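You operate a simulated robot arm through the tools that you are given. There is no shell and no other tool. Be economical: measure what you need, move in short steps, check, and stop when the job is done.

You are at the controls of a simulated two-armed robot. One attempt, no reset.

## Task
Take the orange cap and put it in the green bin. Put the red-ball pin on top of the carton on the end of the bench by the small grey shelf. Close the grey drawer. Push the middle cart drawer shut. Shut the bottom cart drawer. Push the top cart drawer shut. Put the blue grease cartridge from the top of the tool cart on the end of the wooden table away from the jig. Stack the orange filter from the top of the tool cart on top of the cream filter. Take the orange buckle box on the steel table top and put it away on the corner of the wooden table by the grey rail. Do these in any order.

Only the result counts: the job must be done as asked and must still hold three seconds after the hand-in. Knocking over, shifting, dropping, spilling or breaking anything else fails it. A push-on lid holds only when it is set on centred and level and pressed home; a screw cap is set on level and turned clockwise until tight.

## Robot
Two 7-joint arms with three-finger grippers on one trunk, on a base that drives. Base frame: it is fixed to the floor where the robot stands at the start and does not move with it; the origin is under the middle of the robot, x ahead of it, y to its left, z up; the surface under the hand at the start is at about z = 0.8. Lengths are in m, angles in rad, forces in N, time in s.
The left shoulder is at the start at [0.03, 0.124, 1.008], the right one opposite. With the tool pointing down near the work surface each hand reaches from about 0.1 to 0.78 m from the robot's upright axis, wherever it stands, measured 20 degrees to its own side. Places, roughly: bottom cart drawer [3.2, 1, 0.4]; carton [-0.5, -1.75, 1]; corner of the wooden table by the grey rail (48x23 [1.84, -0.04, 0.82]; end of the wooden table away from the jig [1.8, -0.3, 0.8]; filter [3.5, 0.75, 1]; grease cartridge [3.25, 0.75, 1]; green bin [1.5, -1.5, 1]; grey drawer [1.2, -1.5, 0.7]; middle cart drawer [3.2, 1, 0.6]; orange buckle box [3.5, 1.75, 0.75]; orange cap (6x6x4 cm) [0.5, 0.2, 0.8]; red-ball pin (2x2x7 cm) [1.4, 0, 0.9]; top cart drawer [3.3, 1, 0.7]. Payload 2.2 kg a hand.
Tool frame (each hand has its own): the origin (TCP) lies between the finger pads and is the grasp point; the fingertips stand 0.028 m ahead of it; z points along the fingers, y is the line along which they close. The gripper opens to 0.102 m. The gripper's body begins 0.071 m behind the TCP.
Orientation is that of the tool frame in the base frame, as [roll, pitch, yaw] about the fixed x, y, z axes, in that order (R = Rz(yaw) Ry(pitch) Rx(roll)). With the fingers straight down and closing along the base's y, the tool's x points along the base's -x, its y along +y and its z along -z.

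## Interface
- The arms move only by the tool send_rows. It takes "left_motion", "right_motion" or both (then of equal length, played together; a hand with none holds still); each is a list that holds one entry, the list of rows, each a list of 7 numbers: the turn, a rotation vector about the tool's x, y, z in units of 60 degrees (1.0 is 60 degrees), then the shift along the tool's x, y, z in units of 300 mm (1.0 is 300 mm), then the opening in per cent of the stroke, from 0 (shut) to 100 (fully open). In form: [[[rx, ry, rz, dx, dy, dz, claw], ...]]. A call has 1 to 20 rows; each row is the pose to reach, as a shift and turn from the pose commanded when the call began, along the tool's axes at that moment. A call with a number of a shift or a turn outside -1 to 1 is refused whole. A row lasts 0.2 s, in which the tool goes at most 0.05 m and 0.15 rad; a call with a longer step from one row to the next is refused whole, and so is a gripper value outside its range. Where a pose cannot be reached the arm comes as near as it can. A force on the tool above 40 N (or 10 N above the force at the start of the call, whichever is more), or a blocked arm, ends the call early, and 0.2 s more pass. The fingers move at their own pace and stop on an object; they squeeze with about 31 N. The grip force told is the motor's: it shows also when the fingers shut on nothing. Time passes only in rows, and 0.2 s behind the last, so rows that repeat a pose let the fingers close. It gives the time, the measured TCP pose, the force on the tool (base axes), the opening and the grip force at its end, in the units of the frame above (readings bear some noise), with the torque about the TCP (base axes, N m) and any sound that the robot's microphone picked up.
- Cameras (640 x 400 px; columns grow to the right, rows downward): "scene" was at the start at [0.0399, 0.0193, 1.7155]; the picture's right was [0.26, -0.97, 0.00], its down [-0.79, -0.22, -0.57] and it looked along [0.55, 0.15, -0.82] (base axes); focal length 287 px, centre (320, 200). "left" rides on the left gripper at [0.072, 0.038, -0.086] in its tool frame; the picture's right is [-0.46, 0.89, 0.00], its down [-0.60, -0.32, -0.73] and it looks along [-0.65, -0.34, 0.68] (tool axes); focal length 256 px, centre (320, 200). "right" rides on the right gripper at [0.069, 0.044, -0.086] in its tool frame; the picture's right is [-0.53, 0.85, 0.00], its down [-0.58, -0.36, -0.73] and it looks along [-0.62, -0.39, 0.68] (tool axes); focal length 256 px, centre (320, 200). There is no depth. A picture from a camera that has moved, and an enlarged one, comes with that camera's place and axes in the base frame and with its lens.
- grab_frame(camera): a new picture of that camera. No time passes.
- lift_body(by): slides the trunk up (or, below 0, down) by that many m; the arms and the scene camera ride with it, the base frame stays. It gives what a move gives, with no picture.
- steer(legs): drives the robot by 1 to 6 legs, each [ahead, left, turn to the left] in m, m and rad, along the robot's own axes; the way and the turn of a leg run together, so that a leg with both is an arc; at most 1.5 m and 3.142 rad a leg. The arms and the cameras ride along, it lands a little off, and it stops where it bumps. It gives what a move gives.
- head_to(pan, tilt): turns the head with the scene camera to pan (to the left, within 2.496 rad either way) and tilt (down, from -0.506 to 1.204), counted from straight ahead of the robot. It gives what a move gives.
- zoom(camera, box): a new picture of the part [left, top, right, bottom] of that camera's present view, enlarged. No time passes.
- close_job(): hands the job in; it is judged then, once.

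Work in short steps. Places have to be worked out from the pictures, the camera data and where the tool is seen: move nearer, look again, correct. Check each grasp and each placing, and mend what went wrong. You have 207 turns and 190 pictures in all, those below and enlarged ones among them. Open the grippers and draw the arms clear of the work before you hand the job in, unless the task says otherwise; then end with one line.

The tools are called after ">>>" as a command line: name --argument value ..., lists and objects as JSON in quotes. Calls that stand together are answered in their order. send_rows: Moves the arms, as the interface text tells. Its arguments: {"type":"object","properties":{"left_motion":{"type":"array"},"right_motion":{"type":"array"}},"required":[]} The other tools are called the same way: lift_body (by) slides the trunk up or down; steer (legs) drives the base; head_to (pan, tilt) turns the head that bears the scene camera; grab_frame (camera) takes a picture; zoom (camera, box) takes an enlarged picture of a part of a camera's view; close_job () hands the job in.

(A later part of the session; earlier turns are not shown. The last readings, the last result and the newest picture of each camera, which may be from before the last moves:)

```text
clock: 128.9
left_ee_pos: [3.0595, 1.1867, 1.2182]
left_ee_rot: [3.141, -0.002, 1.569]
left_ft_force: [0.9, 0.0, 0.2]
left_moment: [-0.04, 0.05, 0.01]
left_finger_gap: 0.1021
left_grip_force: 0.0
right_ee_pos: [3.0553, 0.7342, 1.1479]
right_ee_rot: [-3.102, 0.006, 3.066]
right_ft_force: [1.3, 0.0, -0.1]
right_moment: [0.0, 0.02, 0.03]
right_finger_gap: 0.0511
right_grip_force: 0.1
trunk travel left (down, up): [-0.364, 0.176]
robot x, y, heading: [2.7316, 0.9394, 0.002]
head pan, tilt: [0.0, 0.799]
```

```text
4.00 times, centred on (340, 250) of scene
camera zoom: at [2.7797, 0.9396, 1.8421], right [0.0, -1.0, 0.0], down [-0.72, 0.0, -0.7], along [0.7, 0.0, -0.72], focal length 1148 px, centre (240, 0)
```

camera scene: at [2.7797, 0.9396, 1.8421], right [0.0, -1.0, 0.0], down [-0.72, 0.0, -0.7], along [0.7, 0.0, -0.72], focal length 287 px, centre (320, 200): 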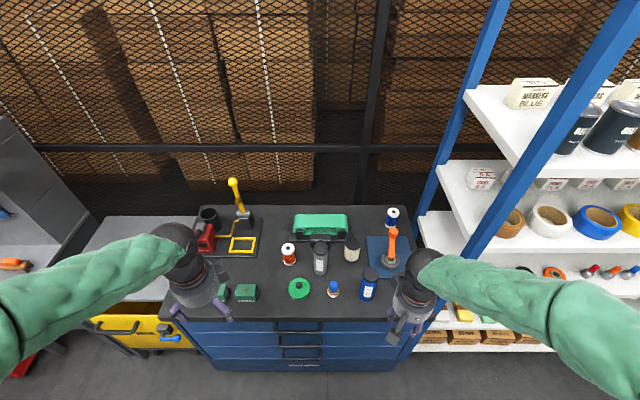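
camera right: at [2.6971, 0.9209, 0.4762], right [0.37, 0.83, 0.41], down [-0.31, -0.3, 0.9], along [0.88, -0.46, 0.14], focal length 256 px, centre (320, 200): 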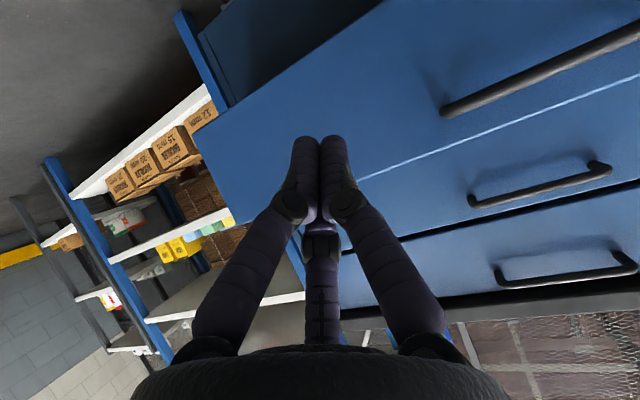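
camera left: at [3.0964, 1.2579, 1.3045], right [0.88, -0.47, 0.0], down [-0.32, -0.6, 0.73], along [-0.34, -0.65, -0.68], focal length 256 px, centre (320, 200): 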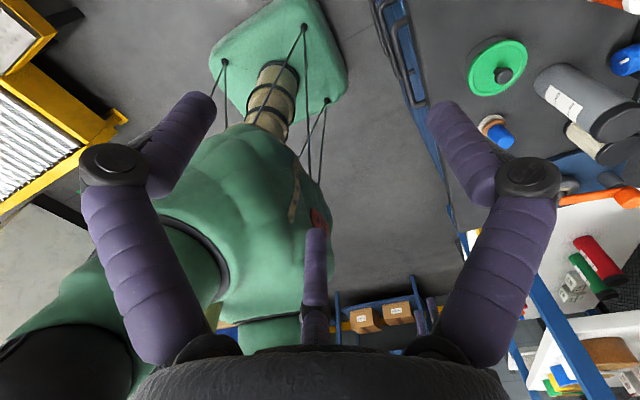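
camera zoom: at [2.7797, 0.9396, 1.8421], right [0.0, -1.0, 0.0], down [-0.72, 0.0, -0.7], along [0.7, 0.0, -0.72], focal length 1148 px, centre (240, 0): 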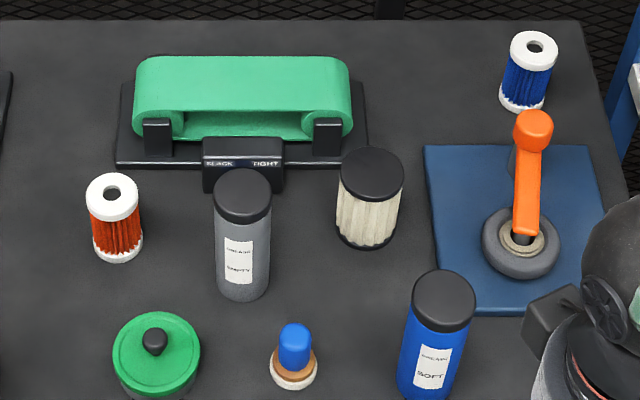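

Orange filter at [3.388, 1.057], z 0.872–0.955, ⌀5 cm; cream at [3.409, 0.816], top z ≈ 0.964, ⌀6 cm. I bring the left hand over the orange filter.

>>> send_rows --left_motion '[[[0, 0, 0, -0.06, 0.13, 0, 100], [0, 0, 0, -0.12, 0.26, 0, 100], [0, 0, 0, -0.18, 0.39, 0, 100], [0, 0, 0, -0.24, 0.52, 0, 100], [0, 0, 0, -0.3, 0.65, 0, 100], [0, 0, 0, -0.37, 0.78, 0, 100], [0, 0, 0, -0.432, 0.9, 0, 100], [0, 0, 0, -0.432, 1.0, 0.08, 100]]]'

>>> send_rows --left_motion '[[[0, 0, 0, 0, 0.095, 0.1, 100], [0, 0, 0, 0, 0.095, 0.24, 100], [0, 0, 0, 0, 0.095, 0.38, 100], [0, 0, 0, 0, 0.095, 0.5, 100]]]'

>>> grab_frame --camera "left"

>>> grab_frame --camera "scene"

```text
clock: 130.7
left_ee_pos: [3.3607, 1.057, 1.1936]
left_ee_rot: [-3.137, 0.001, 1.571]
left_ft_force: [1.2, 0.6, 0.6]
left_moment: [-0.02, 0.03, 0.01]
left_finger_gap: 0.102
left_grip_force: 0.0
right_ee_pos: [3.0561, 0.7339, 1.1472]
right_ee_rot: [-3.105, 0.004, 3.065]
right_ft_force: [1.1, -0.1, 1.1]
right_moment: [0.03, 0.02, 0.02]
right_finger_gap: 0.0509
right_grip_force: 0.1
trunk travel left (down, up): [-0.364, 0.176]
robot x, y, heading: [2.7267, 0.9358, 0.002]
head pan, tilt: [0.0, 0.799]
```

```text
clock: 131.7
left_ee_pos: [3.3855, 1.0585, 1.0444]
left_ee_rot: [-3.14, 0.0, 1.57]
left_ft_force: [0.9, 0.8, -0.1]
left_moment: [-0.01, 0.02, -0.01]
left_finger_gap: 0.1022
left_grip_force: 0.0
right_ee_pos: [3.054, 0.7346, 1.149]
right_ee_rot: [-3.105, 0.006, 3.065]
right_ft_force: [-1.0, -0.2, -2.0]
right_moment: [0.01, 0.0, 0.0]
right_finger_gap: 0.0509
right_grip_force: 0.0
trunk travel left (down, up): [-0.364, 0.176]
robot x, y, heading: [2.7246, 0.9421, -0.002]
head pan, tilt: [0.0, 0.799]
```

```text
134 pictures are left
camera left: at [3.4245, 1.1312, 1.1313], right [0.89, -0.47, 0.0], down [-0.32, -0.6, 0.73], along [-0.34, -0.65, -0.68], focal length 256 px, centre (320, 200)
```

left: 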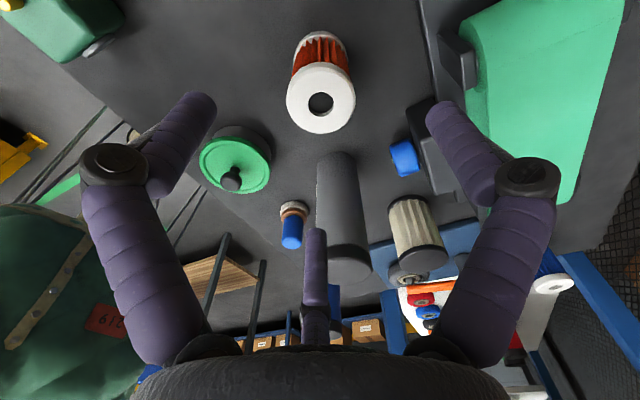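

```text
133 pictures are left
camera scene: at [2.7793, 0.9402, 1.8421], right [0.0, -1.0, 0.0], down [-0.72, 0.0, -0.7], along [0.7, 0.0, -0.72], focal length 287 px, centre (320, 200)
```

scene: 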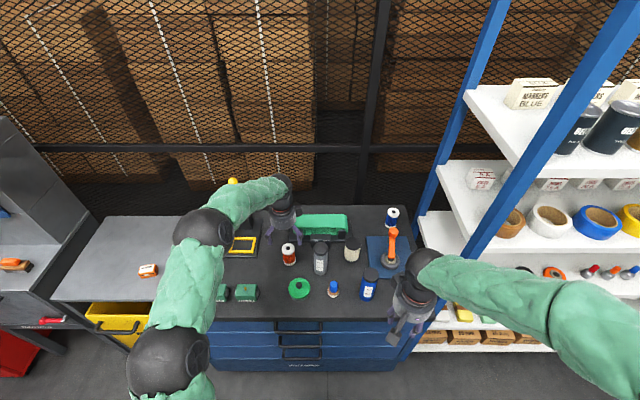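

The hand is within 5 mm of the filter axis. I descend to z 0.915, grip, and lift.

>>> send_rows --left_motion '[[[0, 0, 0, -0.017, 0.002, 0.12, 100], [0, 0, 0, -0.017, 0.002, 0.24, 100], [0, 0, 0, -0.017, 0.002, 0.35, 100], [0, 0, 0, -0.017, 0.002, 0.431, 100], [0, 0, 0, -0.017, 0.002, 0.431, 0], [0, 0, 0, -0.017, 0.002, 0.431, 0], [0, 0, 0, -0.017, 0.002, 0.431, 0], [0, 0, 0, -0.017, 0.002, 0.431, 0], [0, 0, 0, -0.017, 0.002, 0.3, 0], [0, 0, 0, -0.017, 0.002, 0.17, 0], [0, 0, 0, -0.017, 0.002, 0.03, 0], [0, 0, 0, -0.017, 0.002, -0.1, 0], [0, 0, 0, -0.017, 0.002, -0.1, 0]]]'

>>> grab_frame --camera "left"

```text
clock: 134.5
left_ee_pos: [3.3873, 1.0507, 1.0712]
left_ee_rot: [-3.138, 0.001, 1.571]
left_ft_force: [-0.3, 0.8, -1.7]
left_moment: [0.01, 0.01, -0.02]
left_finger_gap: 0.0468
left_grip_force: 31.6
right_ee_pos: [3.054, 0.7349, 1.1488]
right_ee_rot: [-3.102, 0.004, 3.064]
right_ft_force: [0.6, -0.1, 0.2]
right_moment: [0.04, 0.02, 0.0]
right_finger_gap: 0.0511
right_grip_force: 0.0
trunk travel left (down, up): [-0.364, 0.176]
robot x, y, heading: [2.7288, 0.94, -0.002]
head pan, tilt: [0.0, 0.799]
```

```text
132 pictures are left
camera left: at [3.4262, 1.1234, 1.1583], right [0.88, -0.47, 0.0], down [-0.32, -0.6, 0.73], along [-0.34, -0.65, -0.68], focal length 256 px, centre (320, 200)
```

left: 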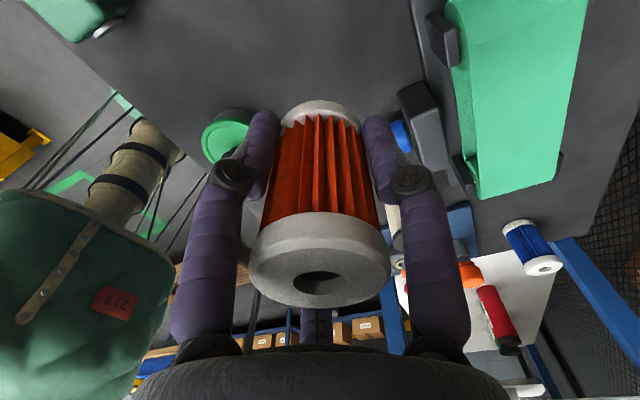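

Held upright (gap 0.047). I raise it and carry it over the cream filter, then re-measure before lowering.

>>> send_rows --left_motion '[[[0, 0, 0, 0, 0, -0.12, 0], [0, 0, 0, -0.05, 0, -0.2, 0], [0, 0, 0, -0.18, 0.02, -0.2, 0], [0, 0, 0, -0.31, 0.03, -0.2, 0], [0, 0, 0, -0.44, 0.05, -0.2, 0], [0, 0, 0, -0.57, 0.06, -0.2, 0], [0, 0, 0, -0.7, 0.073, -0.2, 0], [0, 0, 0, -0.783, 0.073, -0.2, 0], [0, 0, 0, -0.783, 0.073, -0.2, 0]]]'

>>> grab_frame --camera "left"

>>> zoom --camera "scene" --box '[260, 180, 420, 280]'

>>> grab_frame --camera "right"

```text
clock: 136.5
left_ee_pos: [3.4084, 0.8135, 1.1325]
left_ee_rot: [-3.14, 0.001, 1.568]
left_ft_force: [0.2, 0.0, -0.5]
left_moment: [-0.02, 0.0, 0.0]
left_finger_gap: 0.0468
left_grip_force: 30.4
right_ee_pos: [3.055, 0.734, 1.1487]
right_ee_rot: [-3.103, 0.006, 3.065]
right_ft_force: [0.6, 1.1, -0.3]
right_moment: [0.01, 0.01, 0.03]
right_finger_gap: 0.051
right_grip_force: 0.0
trunk travel left (down, up): [-0.364, 0.176]
robot x, y, heading: [2.7307, 0.9379, -0.002]
head pan, tilt: [0.0, 0.799]
```

```text
131 pictures are left
camera left: at [3.447, 0.8867, 1.2193], right [0.88, -0.47, 0.0], down [-0.32, -0.6, 0.73], along [-0.34, -0.65, -0.68], focal length 256 px, centre (320, 200)
```

left: 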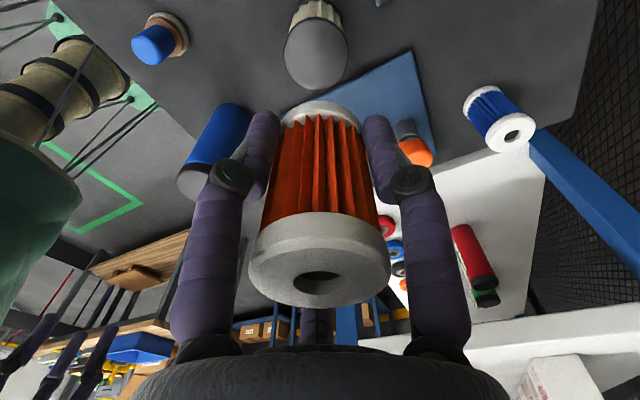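

```text
4.00 times, centred on (340, 230) of scene
camera zoom: at [2.7789, 0.9404, 1.8421], right [0.0, -1.0, 0.0], down [-0.72, 0.0, -0.7], along [0.7, 0.0, -0.72], focal length 1148 px, centre (240, 80)
```

zoom: 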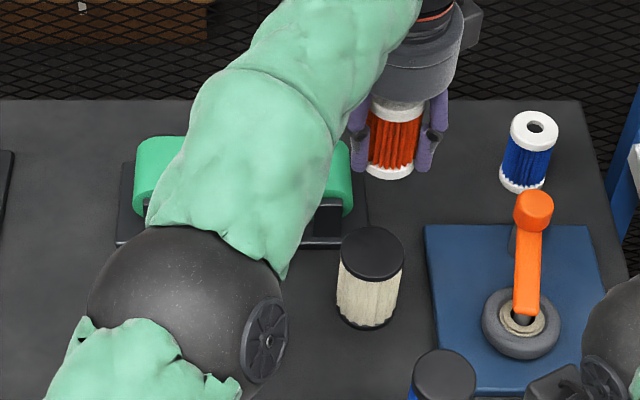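

```text
129 pictures are left
camera right: at [2.9887, 0.7859, 1.2326], right [0.6, 0.8, -0.03], down [0.55, -0.38, 0.75], along [0.59, -0.46, -0.66], focal length 256 px, centre (320, 200)
```

right: 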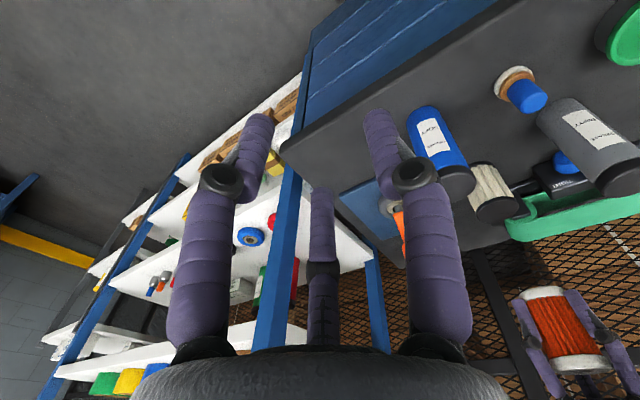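

Alignment is within a few mm. I lower to about 1 cm above expected contact and check the gap.

>>> send_rows --left_motion '[[[0, 0, 0, 0.006, 0, 0.1, 0], [0, 0, 0, 0.006, 0, 0.2, 0], [0, 0, 0, 0.006, 0, 0.28, 0], [0, 0, 0, 0.006, 0, 0.34, 0], [0, 0, 0, 0.006, 0, 0.34, 0]]]'

>>> zoom --camera "scene" --box '[290, 190, 410, 265]'

>>> zoom --camera "right" --box '[440, 130, 640, 255]'

```text
clock: 137.7
left_ee_pos: [3.4098, 0.8172, 1.0315]
left_ee_rot: [-3.14, -0.002, 1.571]
left_ft_force: [0.3, 0.3, -0.4]
left_moment: [-0.01, 0.02, 0.01]
left_finger_gap: 0.0468
left_grip_force: 31.3
right_ee_pos: [3.0552, 0.7337, 1.1491]
right_ee_rot: [-3.103, 0.005, 3.065]
right_ft_force: [-0.7, 0.7, -0.7]
right_moment: [0.02, -0.01, -0.02]
right_finger_gap: 0.051
right_grip_force: 0.1
trunk travel left (down, up): [-0.364, 0.176]
robot x, y, heading: [2.7296, 0.938, 0.001]
head pan, tilt: [0.0, 0.799]
```

```text
5.33 times, centred on (350, 228) of scene
camera zoom: at [2.7788, 0.9393, 1.8421], right [0.0, -1.0, 0.0], down [-0.72, 0.0, -0.7], along [0.7, 0.0, -0.72], focal length 1531 px, centre (160, 53)
```

zoom: 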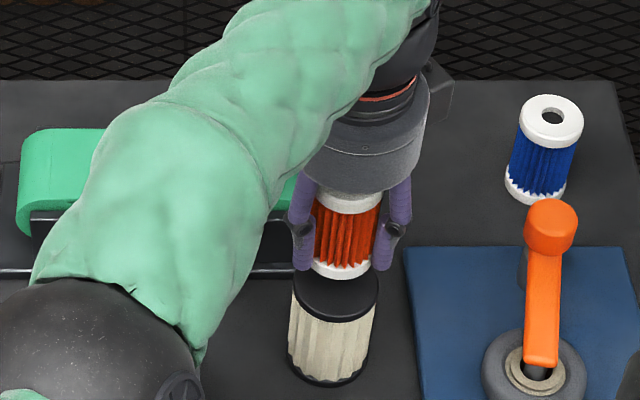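

```text
3.20 times, centred on (540, 192) of right
camera zoom: at [2.9887, 0.7852, 1.2325], right [0.6, 0.8, -0.03], down [0.55, -0.38, 0.75], along [0.59, -0.46, -0.66], focal length 819 px, centre (-384, 224)
```

zoom: 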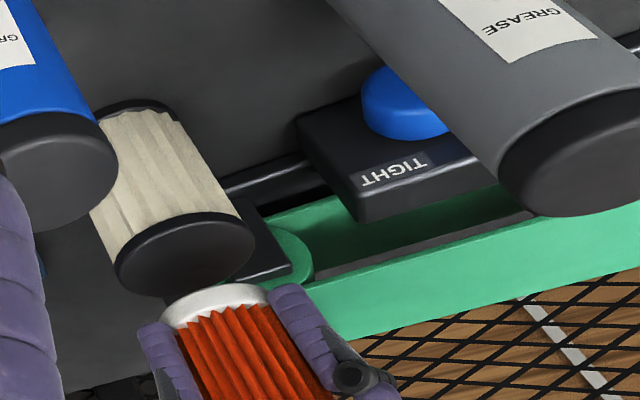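

Laterally centred; about 1.5–2 cm of gap left. I lower in 4 mm rows, and look at the forces.

>>> send_rows --left_motion '[[[0, 0, 0, 0.003, 0, 0.013, 0], [0, 0, 0, 0.003, 0, 0.026, 0], [0, 0, 0, 0.003, 0, 0.039, 0], [0, 0, 0, 0.003, 0, 0.052, 0]]]'

>>> zoom --camera "right" --box '[440, 130, 640, 255]'

```text
clock: 138.7
left_ee_pos: [3.4099, 0.8181, 1.0163]
left_ee_rot: [-3.14, -0.001, 1.569]
left_ft_force: [0.4, 0.1, -1.7]
left_moment: [0.02, -0.05, -0.01]
left_finger_gap: 0.0468
left_grip_force: 31.2
right_ee_pos: [3.055, 0.7333, 1.1484]
right_ee_rot: [-3.103, 0.006, 3.063]
right_ft_force: [0.2, -0.1, -0.1]
right_moment: [0.0, 0.0, -0.02]
right_finger_gap: 0.051
right_grip_force: 0.1
trunk travel left (down, up): [-0.364, 0.176]
robot x, y, heading: [2.7286, 0.9396, 0.005]
head pan, tilt: [0.0, 0.799]
```

```text
3.20 times, centred on (540, 192) of right
camera zoom: at [2.989, 0.7852, 1.2324], right [0.6, 0.8, -0.03], down [0.55, -0.38, 0.75], along [0.59, -0.46, -0.66], focal length 819 px, centre (-384, 224)
```

zoom: 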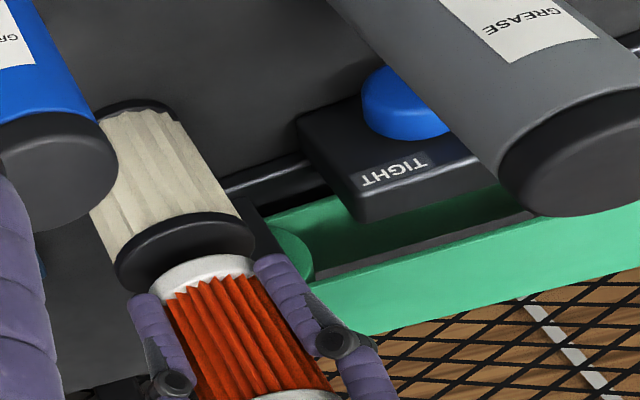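

Still roughly 1 cm above. I continue down in 3 mm rows until contact.

>>> send_rows --left_motion '[[[0, 0, 0, -0.006, -0.004, 0.01, 0], [0, 0, 0, -0.006, -0.004, 0.02, 0], [0, 0, 0, -0.006, -0.004, 0.03, 0]]]'

>>> zoom --camera "right" --box '[440, 130, 640, 255]'

```text
clock: 139.5
left_ee_pos: [3.407, 0.816, 1.0064]
left_ee_rot: [-3.139, -0.002, 1.569]
left_ft_force: [0.2, -0.3, -1.3]
left_moment: [0.02, 0.0, 0.02]
left_finger_gap: 0.0467
left_grip_force: 31.0
right_ee_pos: [3.0545, 0.7333, 1.1479]
right_ee_rot: [-3.103, 0.006, 3.068]
right_ft_force: [0.0, 0.1, 0.2]
right_moment: [0.01, 0.02, -0.02]
right_finger_gap: 0.0509
right_grip_force: 0.0
trunk travel left (down, up): [-0.364, 0.176]
robot x, y, heading: [2.7297, 0.9396, 0.003]
head pan, tilt: [0.0, 0.799]
```

```text
3.20 times, centred on (540, 192) of right
camera zoom: at [2.9889, 0.7852, 1.2325], right [0.6, 0.8, -0.03], down [0.55, -0.38, 0.75], along [0.59, -0.46, -0.66], focal length 819 px, centre (-384, 224)
```

zoom: 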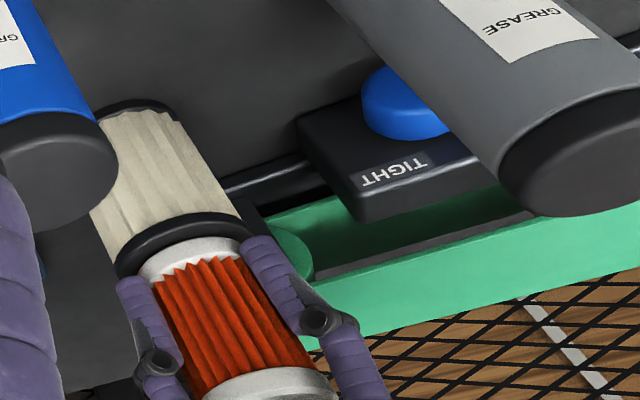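

Nearly touching and concentric. A few more 2 mm rows.

>>> send_rows --left_motion '[[[0, 0, 0, 0, 0, 0.007, 0], [0, 0, 0, 0, 0, 0.014, 0]]]'

>>> send_rows --left_motion '[[[0, 0, 0, 0, 0, 0.005, 0], [0, 0, 0, 0, 0, 0.01, 0]]]'

>>> zoom --camera "right" --box '[440, 130, 640, 255]'

```text
clock: 140.1
left_ee_pos: [3.4073, 0.8166, 1.0046]
left_ee_rot: [3.139, 0.0, 1.572]
left_ft_force: [-2.3, 1.8, 10.3]
left_moment: [0.11, 0.19, -0.03]
left_finger_gap: 0.0468
left_grip_force: 30.4
right_ee_pos: [3.054, 0.7349, 1.1493]
right_ee_rot: [-3.104, 0.005, 3.064]
right_ft_force: [0.4, 0.4, 0.1]
right_moment: [0.01, -0.02, -0.01]
right_finger_gap: 0.0512
right_grip_force: 0.1
trunk travel left (down, up): [-0.364, 0.176]
robot x, y, heading: [2.7277, 0.9393, 0.004]
head pan, tilt: [0.0, 0.799]
```

```text
clock: 140.7
left_ee_pos: [3.4071, 0.8172, 1.0051]
left_ee_rot: [3.134, 0.001, 1.572]
left_ft_force: [-1.0, 1.4, 27.3]
left_moment: [0.1, 0.14, -0.04]
left_finger_gap: 0.047
left_grip_force: 30.6
right_ee_pos: [3.0529, 0.7343, 1.1493]
right_ee_rot: [-3.102, 0.006, 3.063]
right_ft_force: [0.6, -0.7, 0.4]
right_moment: [-0.01, 0.0, 0.01]
right_finger_gap: 0.051
right_grip_force: 0.1
trunk travel left (down, up): [-0.364, 0.176]
robot x, y, heading: [2.7276, 0.9394, 0.001]
head pan, tilt: [0.0, 0.799]
```

```text
3.20 times, centred on (540, 192) of right
camera zoom: at [2.9864, 0.7858, 1.2333], right [0.6, 0.8, -0.03], down [0.54, -0.38, 0.75], along [0.59, -0.46, -0.66], focal length 819 px, centre (-384, 224)
```

zoom: 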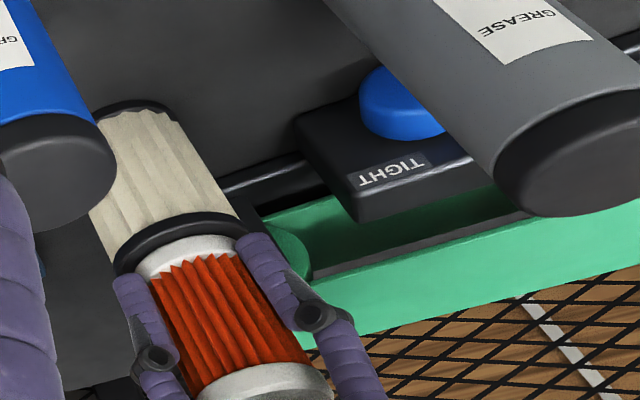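

It rests on the cream filter (27 N). I relieve the press, open, and rise straight up.

>>> send_rows --left_motion '[[[0, 0, 0, 0, 0, -0.015, 0], [0, 0, 0, 0, 0, -0.015, 60], [0, 0, 0, 0, 0, -0.015, 80], [0, 0, 0, 0, 0, -0.015, 80], [0, 0, 0, 0, 0, -0.1, 80], [0, 0, 0, 0, 0, -0.22, 80], [0, 0, 0, 0, 0, -0.36, 80], [0, 0, 0, 0, 0, -0.5, 80], [0, 0, 0, 0, 0, -0.64, 80]]]'

>>> grab_frame --camera "left"

>>> grab_frame --camera "right"

```text
clock: 142.7
left_ee_pos: [3.401, 0.8174, 1.1805]
left_ee_rot: [-3.139, -0.002, 1.568]
left_ft_force: [-0.6, 0.3, -0.5]
left_moment: [0.02, -0.01, -0.02]
left_finger_gap: 0.0816
left_grip_force: 0.0
left hand out of reach, approached as far as the arm can: row 9
right_ee_pos: [3.0548, 0.7345, 1.1489]
right_ee_rot: [-3.104, 0.006, 3.064]
right_ft_force: [0.2, 1.0, 0.3]
right_moment: [-0.06, 0.01, 0.02]
right_finger_gap: 0.0513
right_grip_force: 0.0
trunk travel left (down, up): [-0.364, 0.176]
robot x, y, heading: [2.7286, 0.9364, 0.003]
head pan, tilt: [0.0, 0.799]
```

```text
123 pictures are left
camera left: at [3.4397, 0.8895, 1.2673], right [0.88, -0.47, 0.0], down [-0.32, -0.6, 0.73], along [-0.34, -0.65, -0.68], focal length 256 px, centre (320, 200)
```

left: 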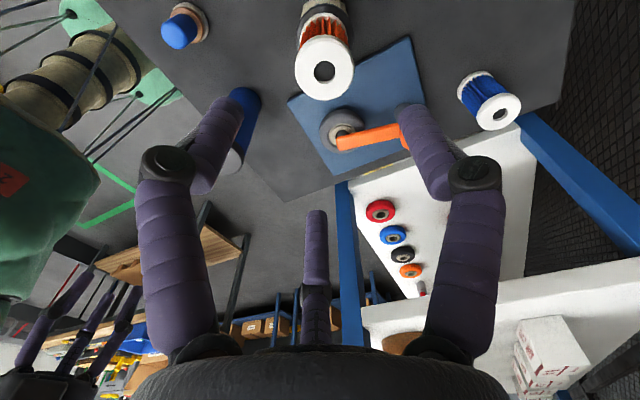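

```text
122 pictures are left
camera right: at [2.988, 0.7858, 1.2328], right [0.6, 0.8, -0.03], down [0.55, -0.38, 0.75], along [0.59, -0.46, -0.66], focal length 256 px, centre (320, 200)
```

right: 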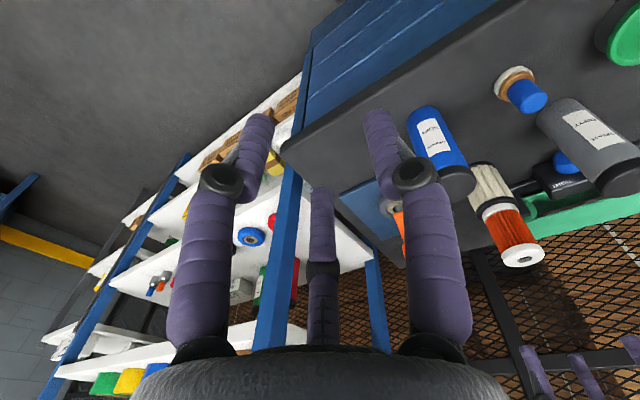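

The orange filter stands on the cream one. I retract the left arm, then bring the right hand above the blue cartridge ([3.247, 0.778], z 0.872–1.02) and straighten it.

>>> send_rows --left_motion '[[[0, 0, 0, 0.05, -0.1, 0, 80], [0, 0, 0, 0.13, -0.2, 0, 80], [0, 0, 0, 0.21, -0.32, 0, 80], [0, 0, 0, 0.29, -0.44, 0, 80], [0, 0, 0, 0.37, -0.56, 0, 50], [0, 0, 0, 0.46, -0.68, 0, 50], [0, 0, 0, 0.55, -0.79, 0, 50], [0, 0, 0, 0.65, -0.9, 0, 50], [0, 0, 0, 0.75, -1.0, 0, 50]]]'

>>> send_rows --right_motion '[[[-0.018, 0, -0.035, -0.1, 0.03, 0, 100], [-0.036, 0, -0.07, -0.22, 0.07, 0, 100], [-0.036, 0, -0.07, -0.34, 0.11, 0, 100], [-0.036, 0, -0.07, -0.46, 0.15, 0, 100], [-0.036, 0, -0.07, -0.56, 0.18, 0, 100], [-0.036, 0, -0.07, -0.627, 0.195, 0, 100], [-0.036, 0, -0.07, -0.627, 0.195, 0, 100]]]'

>>> grab_frame --camera "right"

>>> grab_frame --camera "scene"

```text
clock: 144.7
left_ee_pos: [3.1012, 1.0431, 1.1804]
left_ee_rot: [-3.141, 0.002, 1.569]
left_ft_force: [-0.1, -0.1, -0.2]
left_moment: [-0.03, -0.02, 0.01]
left_finger_gap: 0.0512
left_grip_force: 0.1
right_ee_pos: [3.0529, 0.7342, 1.1496]
right_ee_rot: [-3.102, 0.009, 3.066]
right_ft_force: [-0.8, 0.4, 0.0]
right_moment: [0.0, -0.01, 0.04]
right_finger_gap: 0.0511
right_grip_force: 0.1
trunk travel left (down, up): [-0.364, 0.176]
robot x, y, heading: [2.7311, 0.9418, -0.001]
head pan, tilt: [0.0, 0.799]
```

```text
clock: 146.3
left_ee_pos: [3.1025, 1.0427, 1.1818]
left_ee_rot: [-3.14, -0.001, 1.57]
left_ft_force: [0.0, 0.8, 0.8]
left_moment: [0.0, -0.01, 0.0]
left_finger_gap: 0.0511
left_grip_force: 0.1
right_ee_pos: [3.2456, 0.7777, 1.1484]
right_ee_rot: [-3.14, 0.003, 3.139]
right_ft_force: [-0.3, -0.2, 0.9]
right_moment: [0.0, -0.01, 0.0]
right_finger_gap: 0.1018
right_grip_force: 0.0
trunk travel left (down, up): [-0.364, 0.176]
robot x, y, heading: [2.728, 0.9428, -0.005]
head pan, tilt: [0.0, 0.799]
```

```text
121 pictures are left
camera right: at [3.1765, 0.8209, 1.2337], right [0.54, 0.84, 0.0], down [0.57, -0.37, 0.73], along [0.62, -0.39, -0.68], focal length 256 px, centre (320, 200)
```

right: 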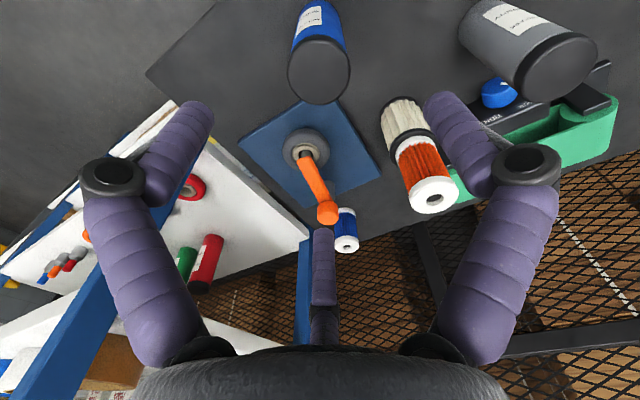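

```text
120 pictures are left
camera scene: at [2.7782, 0.9395, 1.8421], right [0.0, -1.0, 0.0], down [-0.72, 0.0, -0.7], along [0.7, 0.0, -0.72], focal length 287 px, centre (320, 200)
```

scene: 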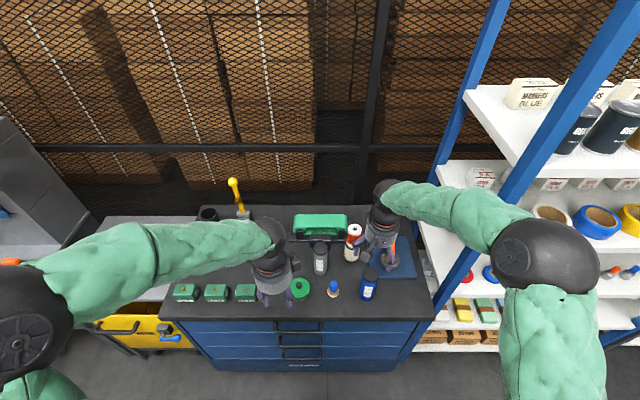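

The camera confirms the cartridge under the hand. I descend to z 0.975, grip and lift.

>>> send_rows --right_motion '[[[0, 0, 0, 0, 0, 0.13, 100], [0, 0, 0, 0, 0, 0.26, 100], [0, 0, 0, 0, 0, 0.39, 100], [0, 0, 0, 0, 0, 0.5, 100], [0, 0, 0, 0, 0, 0.578, 100], [0, 0, 0, 0, 0, 0.578, 0], [0, 0, 0, 0, 0, 0.578, 0], [0, 0, 0, 0, 0, 0.578, 0], [0, 0, 0, 0, 0, 0.578, 0], [0, 0, 0, 0, 0, 0.45, 0], [0, 0, 0, 0, 0, 0.3, 0], [0, 0, 0, 0, 0, 0.15, 0], [0, 0, 0, 0, 0, 0, 0]]]'

>>> grab_frame --camera "right"

```text
clock: 149.1
left_ee_pos: [3.1017, 1.0415, 1.1806]
left_ee_rot: [-3.139, -0.002, 1.569]
left_ft_force: [-0.4, -0.9, -0.2]
left_moment: [-0.01, -0.03, 0.0]
left_finger_gap: 0.0512
left_grip_force: 0.0
right_ee_pos: [3.2434, 0.7785, 1.1485]
right_ee_rot: [-3.141, 0.002, 3.14]
right_ft_force: [-0.9, 0.2, -4.1]
right_moment: [0.0, 0.01, 0.05]
right_finger_gap: 0.0498
right_grip_force: 31.4
trunk travel left (down, up): [-0.364, 0.176]
robot x, y, heading: [2.7284, 0.9398, 0.001]
head pan, tilt: [0.0, 0.799]
```

```text
119 pictures are left
camera right: at [3.1748, 0.8216, 1.2328], right [0.54, 0.84, 0.0], down [0.57, -0.36, 0.73], along [0.62, -0.39, -0.68], focal length 256 px, centre (320, 200)
```

right: 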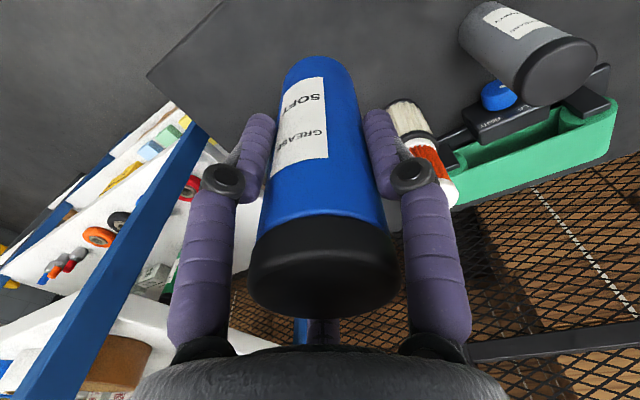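

The cartridge is held. I back off 0.25, strafe left toward the steel table, and look at the orange buckle box.

>>> steer --legs '[[-0.25, 0, 0], [0, 0.5, 0]]'

>>> grab_frame --camera "scene"

```text
clock: 153.5
left_ee_pos: [2.8486, 1.5348, 1.1799]
left_ee_rot: [-3.14, 0.001, 1.566]
left_ft_force: [-0.7, -0.1, 0.1]
left_moment: [0.01, 0.03, -0.02]
left_finger_gap: 0.0512
left_grip_force: 0.0
right_ee_pos: [2.99, 1.2726, 1.1465]
right_ee_rot: [-3.14, 0.003, 3.135]
right_ft_force: [-0.6, -0.4, -4.2]
right_moment: [-0.01, 0.04, 0.01]
right_finger_gap: 0.0501
right_grip_force: 30.7
trunk travel left (down, up): [-0.364, 0.176]
robot x, y, heading: [2.4757, 1.4319, -0.003]
head pan, tilt: [0.0, 0.799]
```

```text
118 pictures are left
camera scene: at [2.5243, 1.4346, 1.8421], right [0.0, -1.0, 0.0], down [-0.72, 0.0, -0.7], along [0.7, 0.0, -0.72], focal length 287 px, centre (320, 200)
```

scene: 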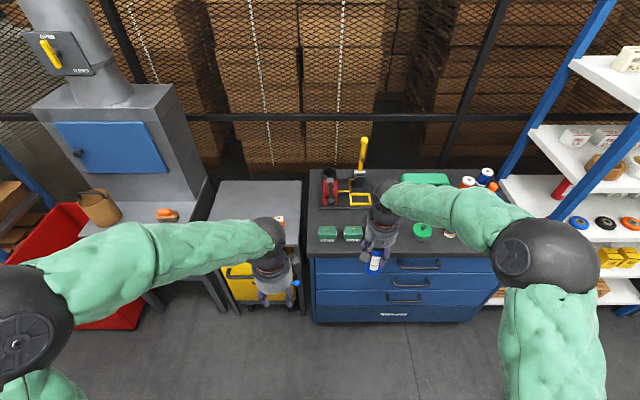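

The box is hidden behind the left hand at about [3.39, 1.63]. I tuck the right hand with the cartridge back, open the left, and drive 0.24 ahead.

>>> send_rows --right_motion '[[[0, 0, 0, 0.12, 0, 0, 0], [0, 0, 0, 0.24, 0, 0, 0], [0, 0, 0, 0.36, 0, 0, 0], [0, 0, 0, 0.48, 0, 0, 0], [0, 0, 0, 0.6, 0, 0, 0]]]' --left_motion '[[[0, 0, 0, 0, 0, 0, 100], [0, 0, 0, 0, 0, 0, 100], [0, 0, 0, 0, 0, 0, 100], [0, 0, 0, 0, 0, 0, 100], [0, 0, 0, 0, 0, 0, 100]]]'

>>> steer --legs '[[0.24, 0.05, 0]]'

>>> send_rows --left_motion '[[[0, 0, 0, 0, 0.12, 0, 100], [0, 0, 0, 0, 0.24, 0, 100], [0, 0, 0, 0, 0.36, 0, 100], [0, 0, 0, 0, 0.48, 0, 100], [0, 0, 0, 0, 0.6, 0, 100], [0, 0, 0, 0, 0.72, 0, 100]]]'

>>> grab_frame --camera "left"

>>> grab_frame --camera "scene"

```text
clock: 154.7
left_ee_pos: [2.8469, 1.5355, 1.1819]
left_ee_rot: [-3.141, -0.002, 1.568]
left_ft_force: [-0.2, 0.3, -0.3]
left_moment: [-0.02, -0.02, 0.02]
left_finger_gap: 0.102
left_grip_force: 0.0
right_ee_pos: [2.8098, 1.2725, 1.1479]
right_ee_rot: [-3.138, 0.004, 3.136]
right_ft_force: [0.9, 0.6, -4.1]
right_moment: [-0.03, -0.03, 0.01]
right_finger_gap: 0.05
right_grip_force: 30.8
trunk travel left (down, up): [-0.364, 0.176]
robot x, y, heading: [2.4721, 1.4348, -0.004]
head pan, tilt: [0.0, 0.799]
```

```text
clock: 156.5
left_ee_pos: [3.0887, 1.5841, 1.1802]
left_ee_rot: [-3.14, -0.002, 1.568]
left_ft_force: [0.0, -0.3, 0.5]
left_moment: [-0.02, 0.0, 0.0]
left_finger_gap: 0.1017
left_grip_force: 0.1
right_ee_pos: [3.0508, 1.3202, 1.1475]
right_ee_rot: [-3.139, 0.002, 3.135]
right_ft_force: [-0.6, 0.0, -5.4]
right_moment: [0.03, 0.02, 0.01]
right_finger_gap: 0.0496
right_grip_force: 30.8
trunk travel left (down, up): [-0.364, 0.176]
robot x, y, heading: [2.7153, 1.4829, -0.0]
head pan, tilt: [0.0, 0.799]
```

```text
clock: 157.9
left_ee_pos: [3.3057, 1.5835, 1.1804]
left_ee_rot: [-3.139, -0.002, 1.566]
left_ft_force: [0.4, 0.1, -0.5]
left_moment: [0.0, 0.04, 0.0]
left_finger_gap: 0.1021
left_grip_force: 0.1
right_ee_pos: [3.0515, 1.321, 1.1476]
right_ee_rot: [-3.139, 0.003, 3.133]
right_ft_force: [0.4, 0.5, -3.7]
right_moment: [0.01, 0.02, -0.02]
right_finger_gap: 0.0497
right_grip_force: 30.8
trunk travel left (down, up): [-0.364, 0.176]
robot x, y, heading: [2.7109, 1.4829, -0.002]
head pan, tilt: [0.0, 0.799]
```

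```text
117 pictures are left
camera left: at [3.3444, 1.6551, 1.2673], right [0.88, -0.47, 0.0], down [-0.32, -0.6, 0.73], along [-0.35, -0.65, -0.68], focal length 256 px, centre (320, 200)
```

left: 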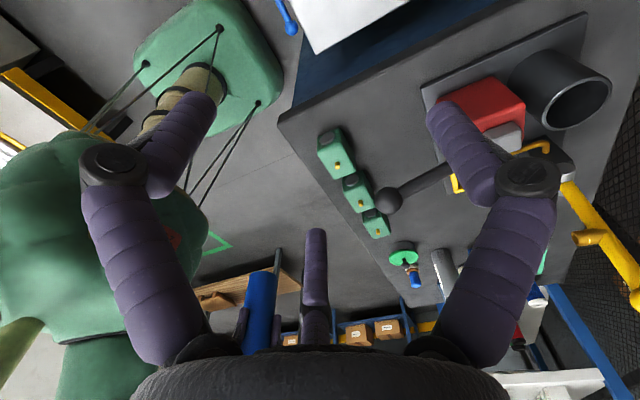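

```text
116 pictures are left
camera scene: at [2.766, 1.4826, 1.842], right [0.0, -1.0, 0.0], down [-0.72, 0.0, -0.7], along [0.7, 0.0, -0.72], focal length 287 px, centre (320, 200)
```

scene: 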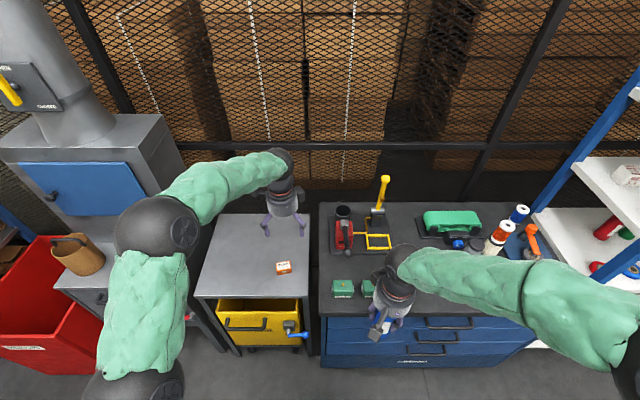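

The box sits at about [3.40, 1.64]. I zoom for orientation and size.

>>> zoom --camera "scene" --box '[240, 240, 320, 290]'

```text
8.00 times, centred on (280, 265) of scene
camera zoom: at [2.766, 1.4826, 1.842], right [0.0, -1.0, 0.0], down [-0.72, 0.0, -0.7], along [0.7, 0.0, -0.72], focal length 2297 px, centre (640, -320)
```

zoom: 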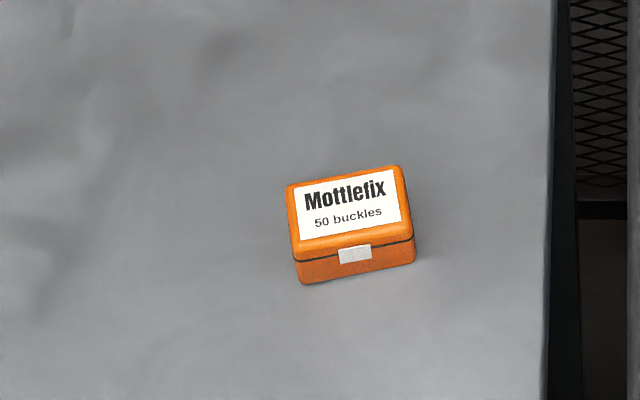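

The box is about 6×5×3 cm, turned ~12° CCW. I bring the left hand over it, turned to match, at z ≈ 0.98 and look.

>>> send_rows --left_motion '[[[0, 0, -0.05, 0.04, 0.08, 0, 100], [0, 0, -0.1, 0.08, 0.16, 0.05, 100], [0, 0, -0.15, 0.12, 0.24, 0.15, 100], [0, 0, -0.21, 0.167, 0.315, 0.27, 100], [0, 0, -0.21, 0.167, 0.315, 0.4, 100], [0, 0, -0.21, 0.167, 0.315, 0.54, 100], [0, 0, -0.21, 0.167, 0.315, 0.667, 100], [0, 0, -0.21, 0.167, 0.315, 0.667, 100]]]'

>>> grab_frame --camera "left"

```text
clock: 159.7
left_ee_pos: [3.3968, 1.634, 0.9798]
left_ee_rot: [-3.14, -0.002, 1.786]
left_ft_force: [-0.2, 0.0, 1.5]
left_moment: [0.0, -0.01, -0.03]
left_finger_gap: 0.102
left_grip_force: 0.0
right_ee_pos: [3.0493, 1.3209, 1.1472]
right_ee_rot: [-3.14, 0.005, 3.136]
right_ft_force: [-0.1, 0.5, -4.0]
right_moment: [-0.02, 0.01, 0.01]
right_finger_gap: 0.05
right_grip_force: 30.9
trunk travel left (down, up): [-0.364, 0.176]
robot x, y, heading: [2.7102, 1.4823, -0.003]
head pan, tilt: [0.0, 0.799]
```

```text
114 pictures are left
camera left: at [3.4187, 1.7124, 1.0674], right [0.96, -0.26, 0.0], down [-0.18, -0.66, 0.73], along [-0.19, -0.7, -0.68], focal length 256 px, centre (320, 200)
```

left: 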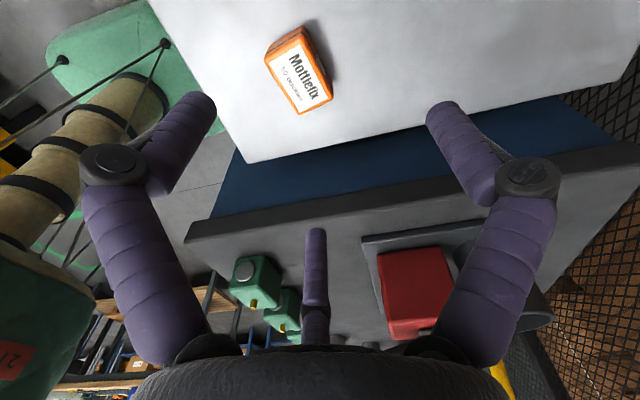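

Triangulated: box top centre [3.377, 1.628, 0.831]. I correct by 2 cm, descend to z 0.836 and grip.

>>> send_rows --left_motion '[[[0, 0, 0, -0.006, -0.066, 0.1, 100], [0, 0, 0, -0.006, -0.066, 0.22, 100], [0, 0, 0, -0.006, -0.066, 0.34, 100], [0, 0, 0, -0.006, -0.066, 0.42, 100], [0, 0, 0, -0.006, -0.066, 0.455, 100], [0, 0, 0, -0.006, -0.066, 0.479, 100], [0, 0, 0, -0.006, -0.066, 0.479, 0], [0, 0, 0, -0.006, -0.066, 0.479, 0], [0, 0, 0, -0.006, -0.066, 0.479, 0], [0, 0, 0, -0.006, -0.066, 0.479, 0], [0, 0, 0, -0.006, -0.066, 0.36, 0], [0, 0, 0, -0.006, -0.066, 0.22, 0], [0, 0, 0, -0.006, -0.066, 0.08, 0]]]'

>>> grab_frame --camera "left"

```text
clock: 162.5
left_ee_pos: [3.3788, 1.6264, 0.955]
left_ee_rot: [-3.14, -0.002, 1.787]
left_ft_force: [0.2, -1.3, -1.7]
left_moment: [0.0, -0.03, -0.07]
left_finger_gap: 0.07
left_grip_force: 30.8
right_ee_pos: [3.0492, 1.321, 1.1471]
right_ee_rot: [-3.14, 0.003, 3.135]
right_ft_force: [-0.5, 0.0, -4.0]
right_moment: [0.01, -0.03, 0.01]
right_finger_gap: 0.0498
right_grip_force: 31.3
trunk travel left (down, up): [-0.364, 0.176]
robot x, y, heading: [2.7121, 1.486, 0.003]
head pan, tilt: [0.0, 0.799]
```

```text
113 pictures are left
camera left: at [3.4012, 1.7051, 1.0422], right [0.96, -0.27, 0.0], down [-0.18, -0.66, 0.73], along [-0.2, -0.7, -0.68], focal length 256 px, centre (320, 200)
```

left: 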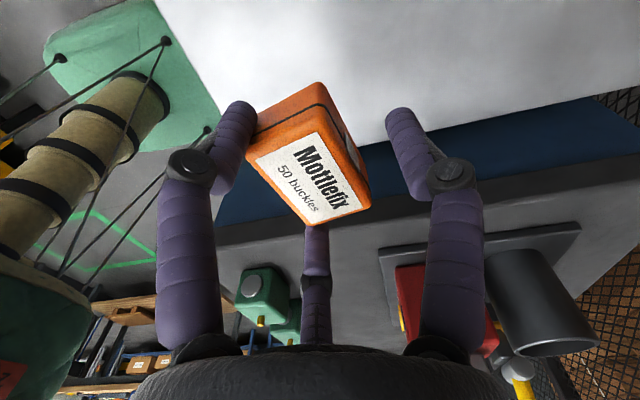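

The gap reads 0.07, larger than I expected; I check the grip from the scene camera.

>>> zoom --camera "scene" --box '[220, 190, 340, 265]'

>>> zoom --camera "left" --box '[200, 60, 440, 260]'

```text
5.33 times, centred on (280, 228) of scene
camera zoom: at [2.7626, 1.4828, 1.8421], right [0.0, -1.0, 0.0], down [-0.72, 0.0, -0.7], along [0.7, 0.0, -0.72], focal length 1531 px, centre (533, 53)
```

zoom: 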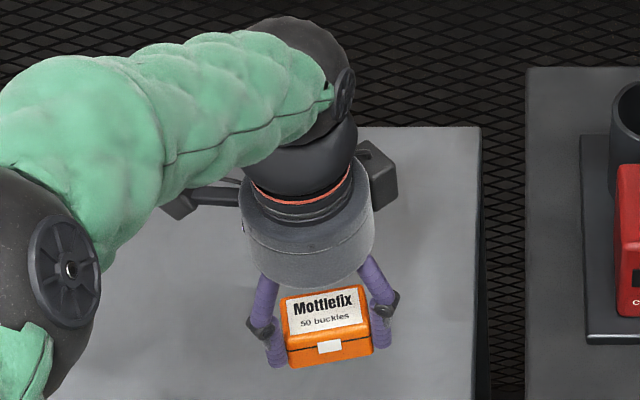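

```text
2.00 times, centred on (320, 160) of left
camera zoom: at [3.4012, 1.7051, 1.0422], right [0.96, -0.27, 0.0], down [-0.18, -0.66, 0.73], along [-0.2, -0.7, -0.68], focal length 512 px, centre (320, 280)
```

zoom: 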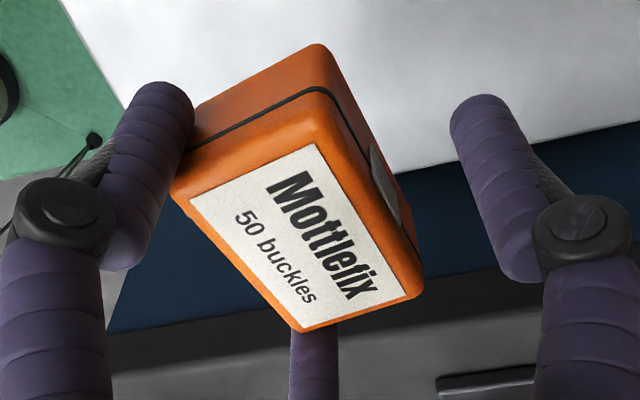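

The hand is in fact a three-jaw; two fingers hold the box's ends and the third backs it, so it's secure enough. I raise it, back off, drive over towards the wooden table's end and look.

>>> send_rows --left_motion '[[[0, 0, 0, 0, 0, -0.1, 0], [0, 0, 0, 0, 0, -0.22, 0], [0, 0, 0, 0, 0, -0.34, 0], [0, 0, 0, 0, 0, -0.46, 0], [0, 0, 0, 0, 0, -0.58, 0], [0, 0, 0, 0, -0.1, -0.65, 0], [0, 0, 0, 0, -0.22, -0.65, 0], [0, 0, 0, 0, -0.34, -0.65, 0], [0, 0, 0, 0, -0.46, -0.65, 0], [0, 0, 0, 0, -0.58, -0.65, 0]]]'

>>> steer --legs '[[-0.32, 0, 0], [0, -0.9, 0]]'

>>> head_to --pan -2.3 --tilt 0.7

>>> grab_frame --camera "scene"

>>> grab_frame --camera "left"

```text
clock: 164.7
left_ee_pos: [3.2083, 1.5907, 1.1533]
left_ee_rot: [-3.141, -0.003, 1.787]
left_ft_force: [-0.3, 0.5, -1.7]
left_moment: [-0.04, -0.02, -0.01]
left_finger_gap: 0.0702
left_grip_force: 31.2
right_ee_pos: [3.0487, 1.3219, 1.1486]
right_ee_rot: [-3.142, 0.003, 3.135]
right_ft_force: [-0.1, -0.3, -5.2]
right_moment: [-0.02, 0.0, -0.03]
right_finger_gap: 0.0497
right_grip_force: 31.2
trunk travel left (down, up): [-0.364, 0.176]
robot x, y, heading: [2.7137, 1.4841, -0.008]
head pan, tilt: [0.0, 0.799]
```

```text
clock: 171.1
left_ee_pos: [2.8906, 0.7034, 1.1502]
left_ee_rot: [-3.139, -0.002, 1.793]
left_ft_force: [-0.3, -0.3, -1.1]
left_moment: [-0.01, -0.02, -0.01]
left_finger_gap: 0.0699
left_grip_force: 30.6
right_ee_pos: [2.7319, 0.4343, 1.1483]
right_ee_rot: [-3.139, 0.002, 3.14]
right_ft_force: [-0.5, 0.0, -3.6]
right_moment: [0.0, 0.01, 0.03]
right_finger_gap: 0.0501
right_grip_force: 31.6
trunk travel left (down, up): [-0.364, 0.176]
robot x, y, heading: [2.3943, 0.5938, 0.004]
head pan, tilt: [0.0, 0.799]
```

```text
clock: 173.2
left_ee_pos: [2.8896, 0.7053, 1.1515]
left_ee_rot: [-3.14, -0.002, 1.791]
left_ft_force: [-1.0, 0.0, -1.7]
left_moment: [0.01, -0.01, 0.0]
left_finger_gap: 0.0701
left_grip_force: 31.0
right_ee_pos: [2.7321, 0.4334, 1.147]
right_ee_rot: [-3.139, 0.003, 3.14]
right_ft_force: [0.0, -1.1, -3.9]
right_moment: [0.02, 0.01, 0.02]
right_finger_gap: 0.0497
right_grip_force: 30.9
trunk travel left (down, up): [-0.364, 0.176]
robot x, y, heading: [2.3938, 0.5912, 0.001]
head pan, tilt: [-2.3, 0.7]
```

```text
110 pictures are left
camera scene: at [2.3078, 0.5305, 1.8503], right [-0.75, 0.66, 0.0], down [0.43, 0.48, -0.77], along [-0.51, -0.57, -0.64], focal length 287 px, centre (320, 200)
```

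scene: 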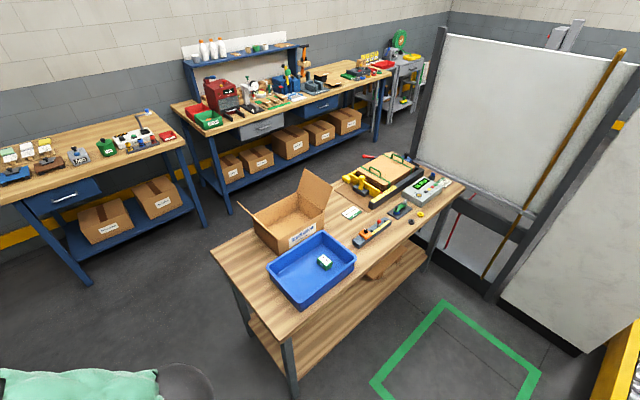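

```text
109 pictures are left
camera left: at [2.9121, 0.7832, 1.2378], right [0.97, -0.26, 0.0], down [-0.18, -0.66, 0.73], along [-0.19, -0.71, -0.68], focal length 256 px, centre (320, 200)
```

left: 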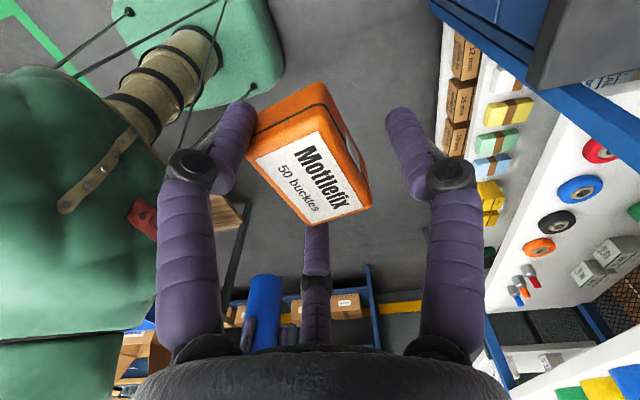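

Clear view of the table end: an open carton and a blue tray stand there. I zoom to measure them.

>>> zoom --camera "scene" --box '[200, 160, 456, 320]'

```text
2.50 times, centred on (328, 240) of scene
camera zoom: at [2.3078, 0.5305, 1.8503], right [-0.75, 0.66, 0.0], down [0.43, 0.48, -0.77], along [-0.51, -0.57, -0.64], focal length 718 px, centre (300, 100)
```

zoom: 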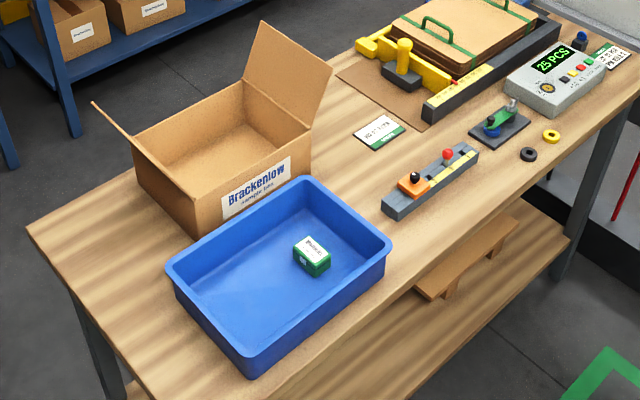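

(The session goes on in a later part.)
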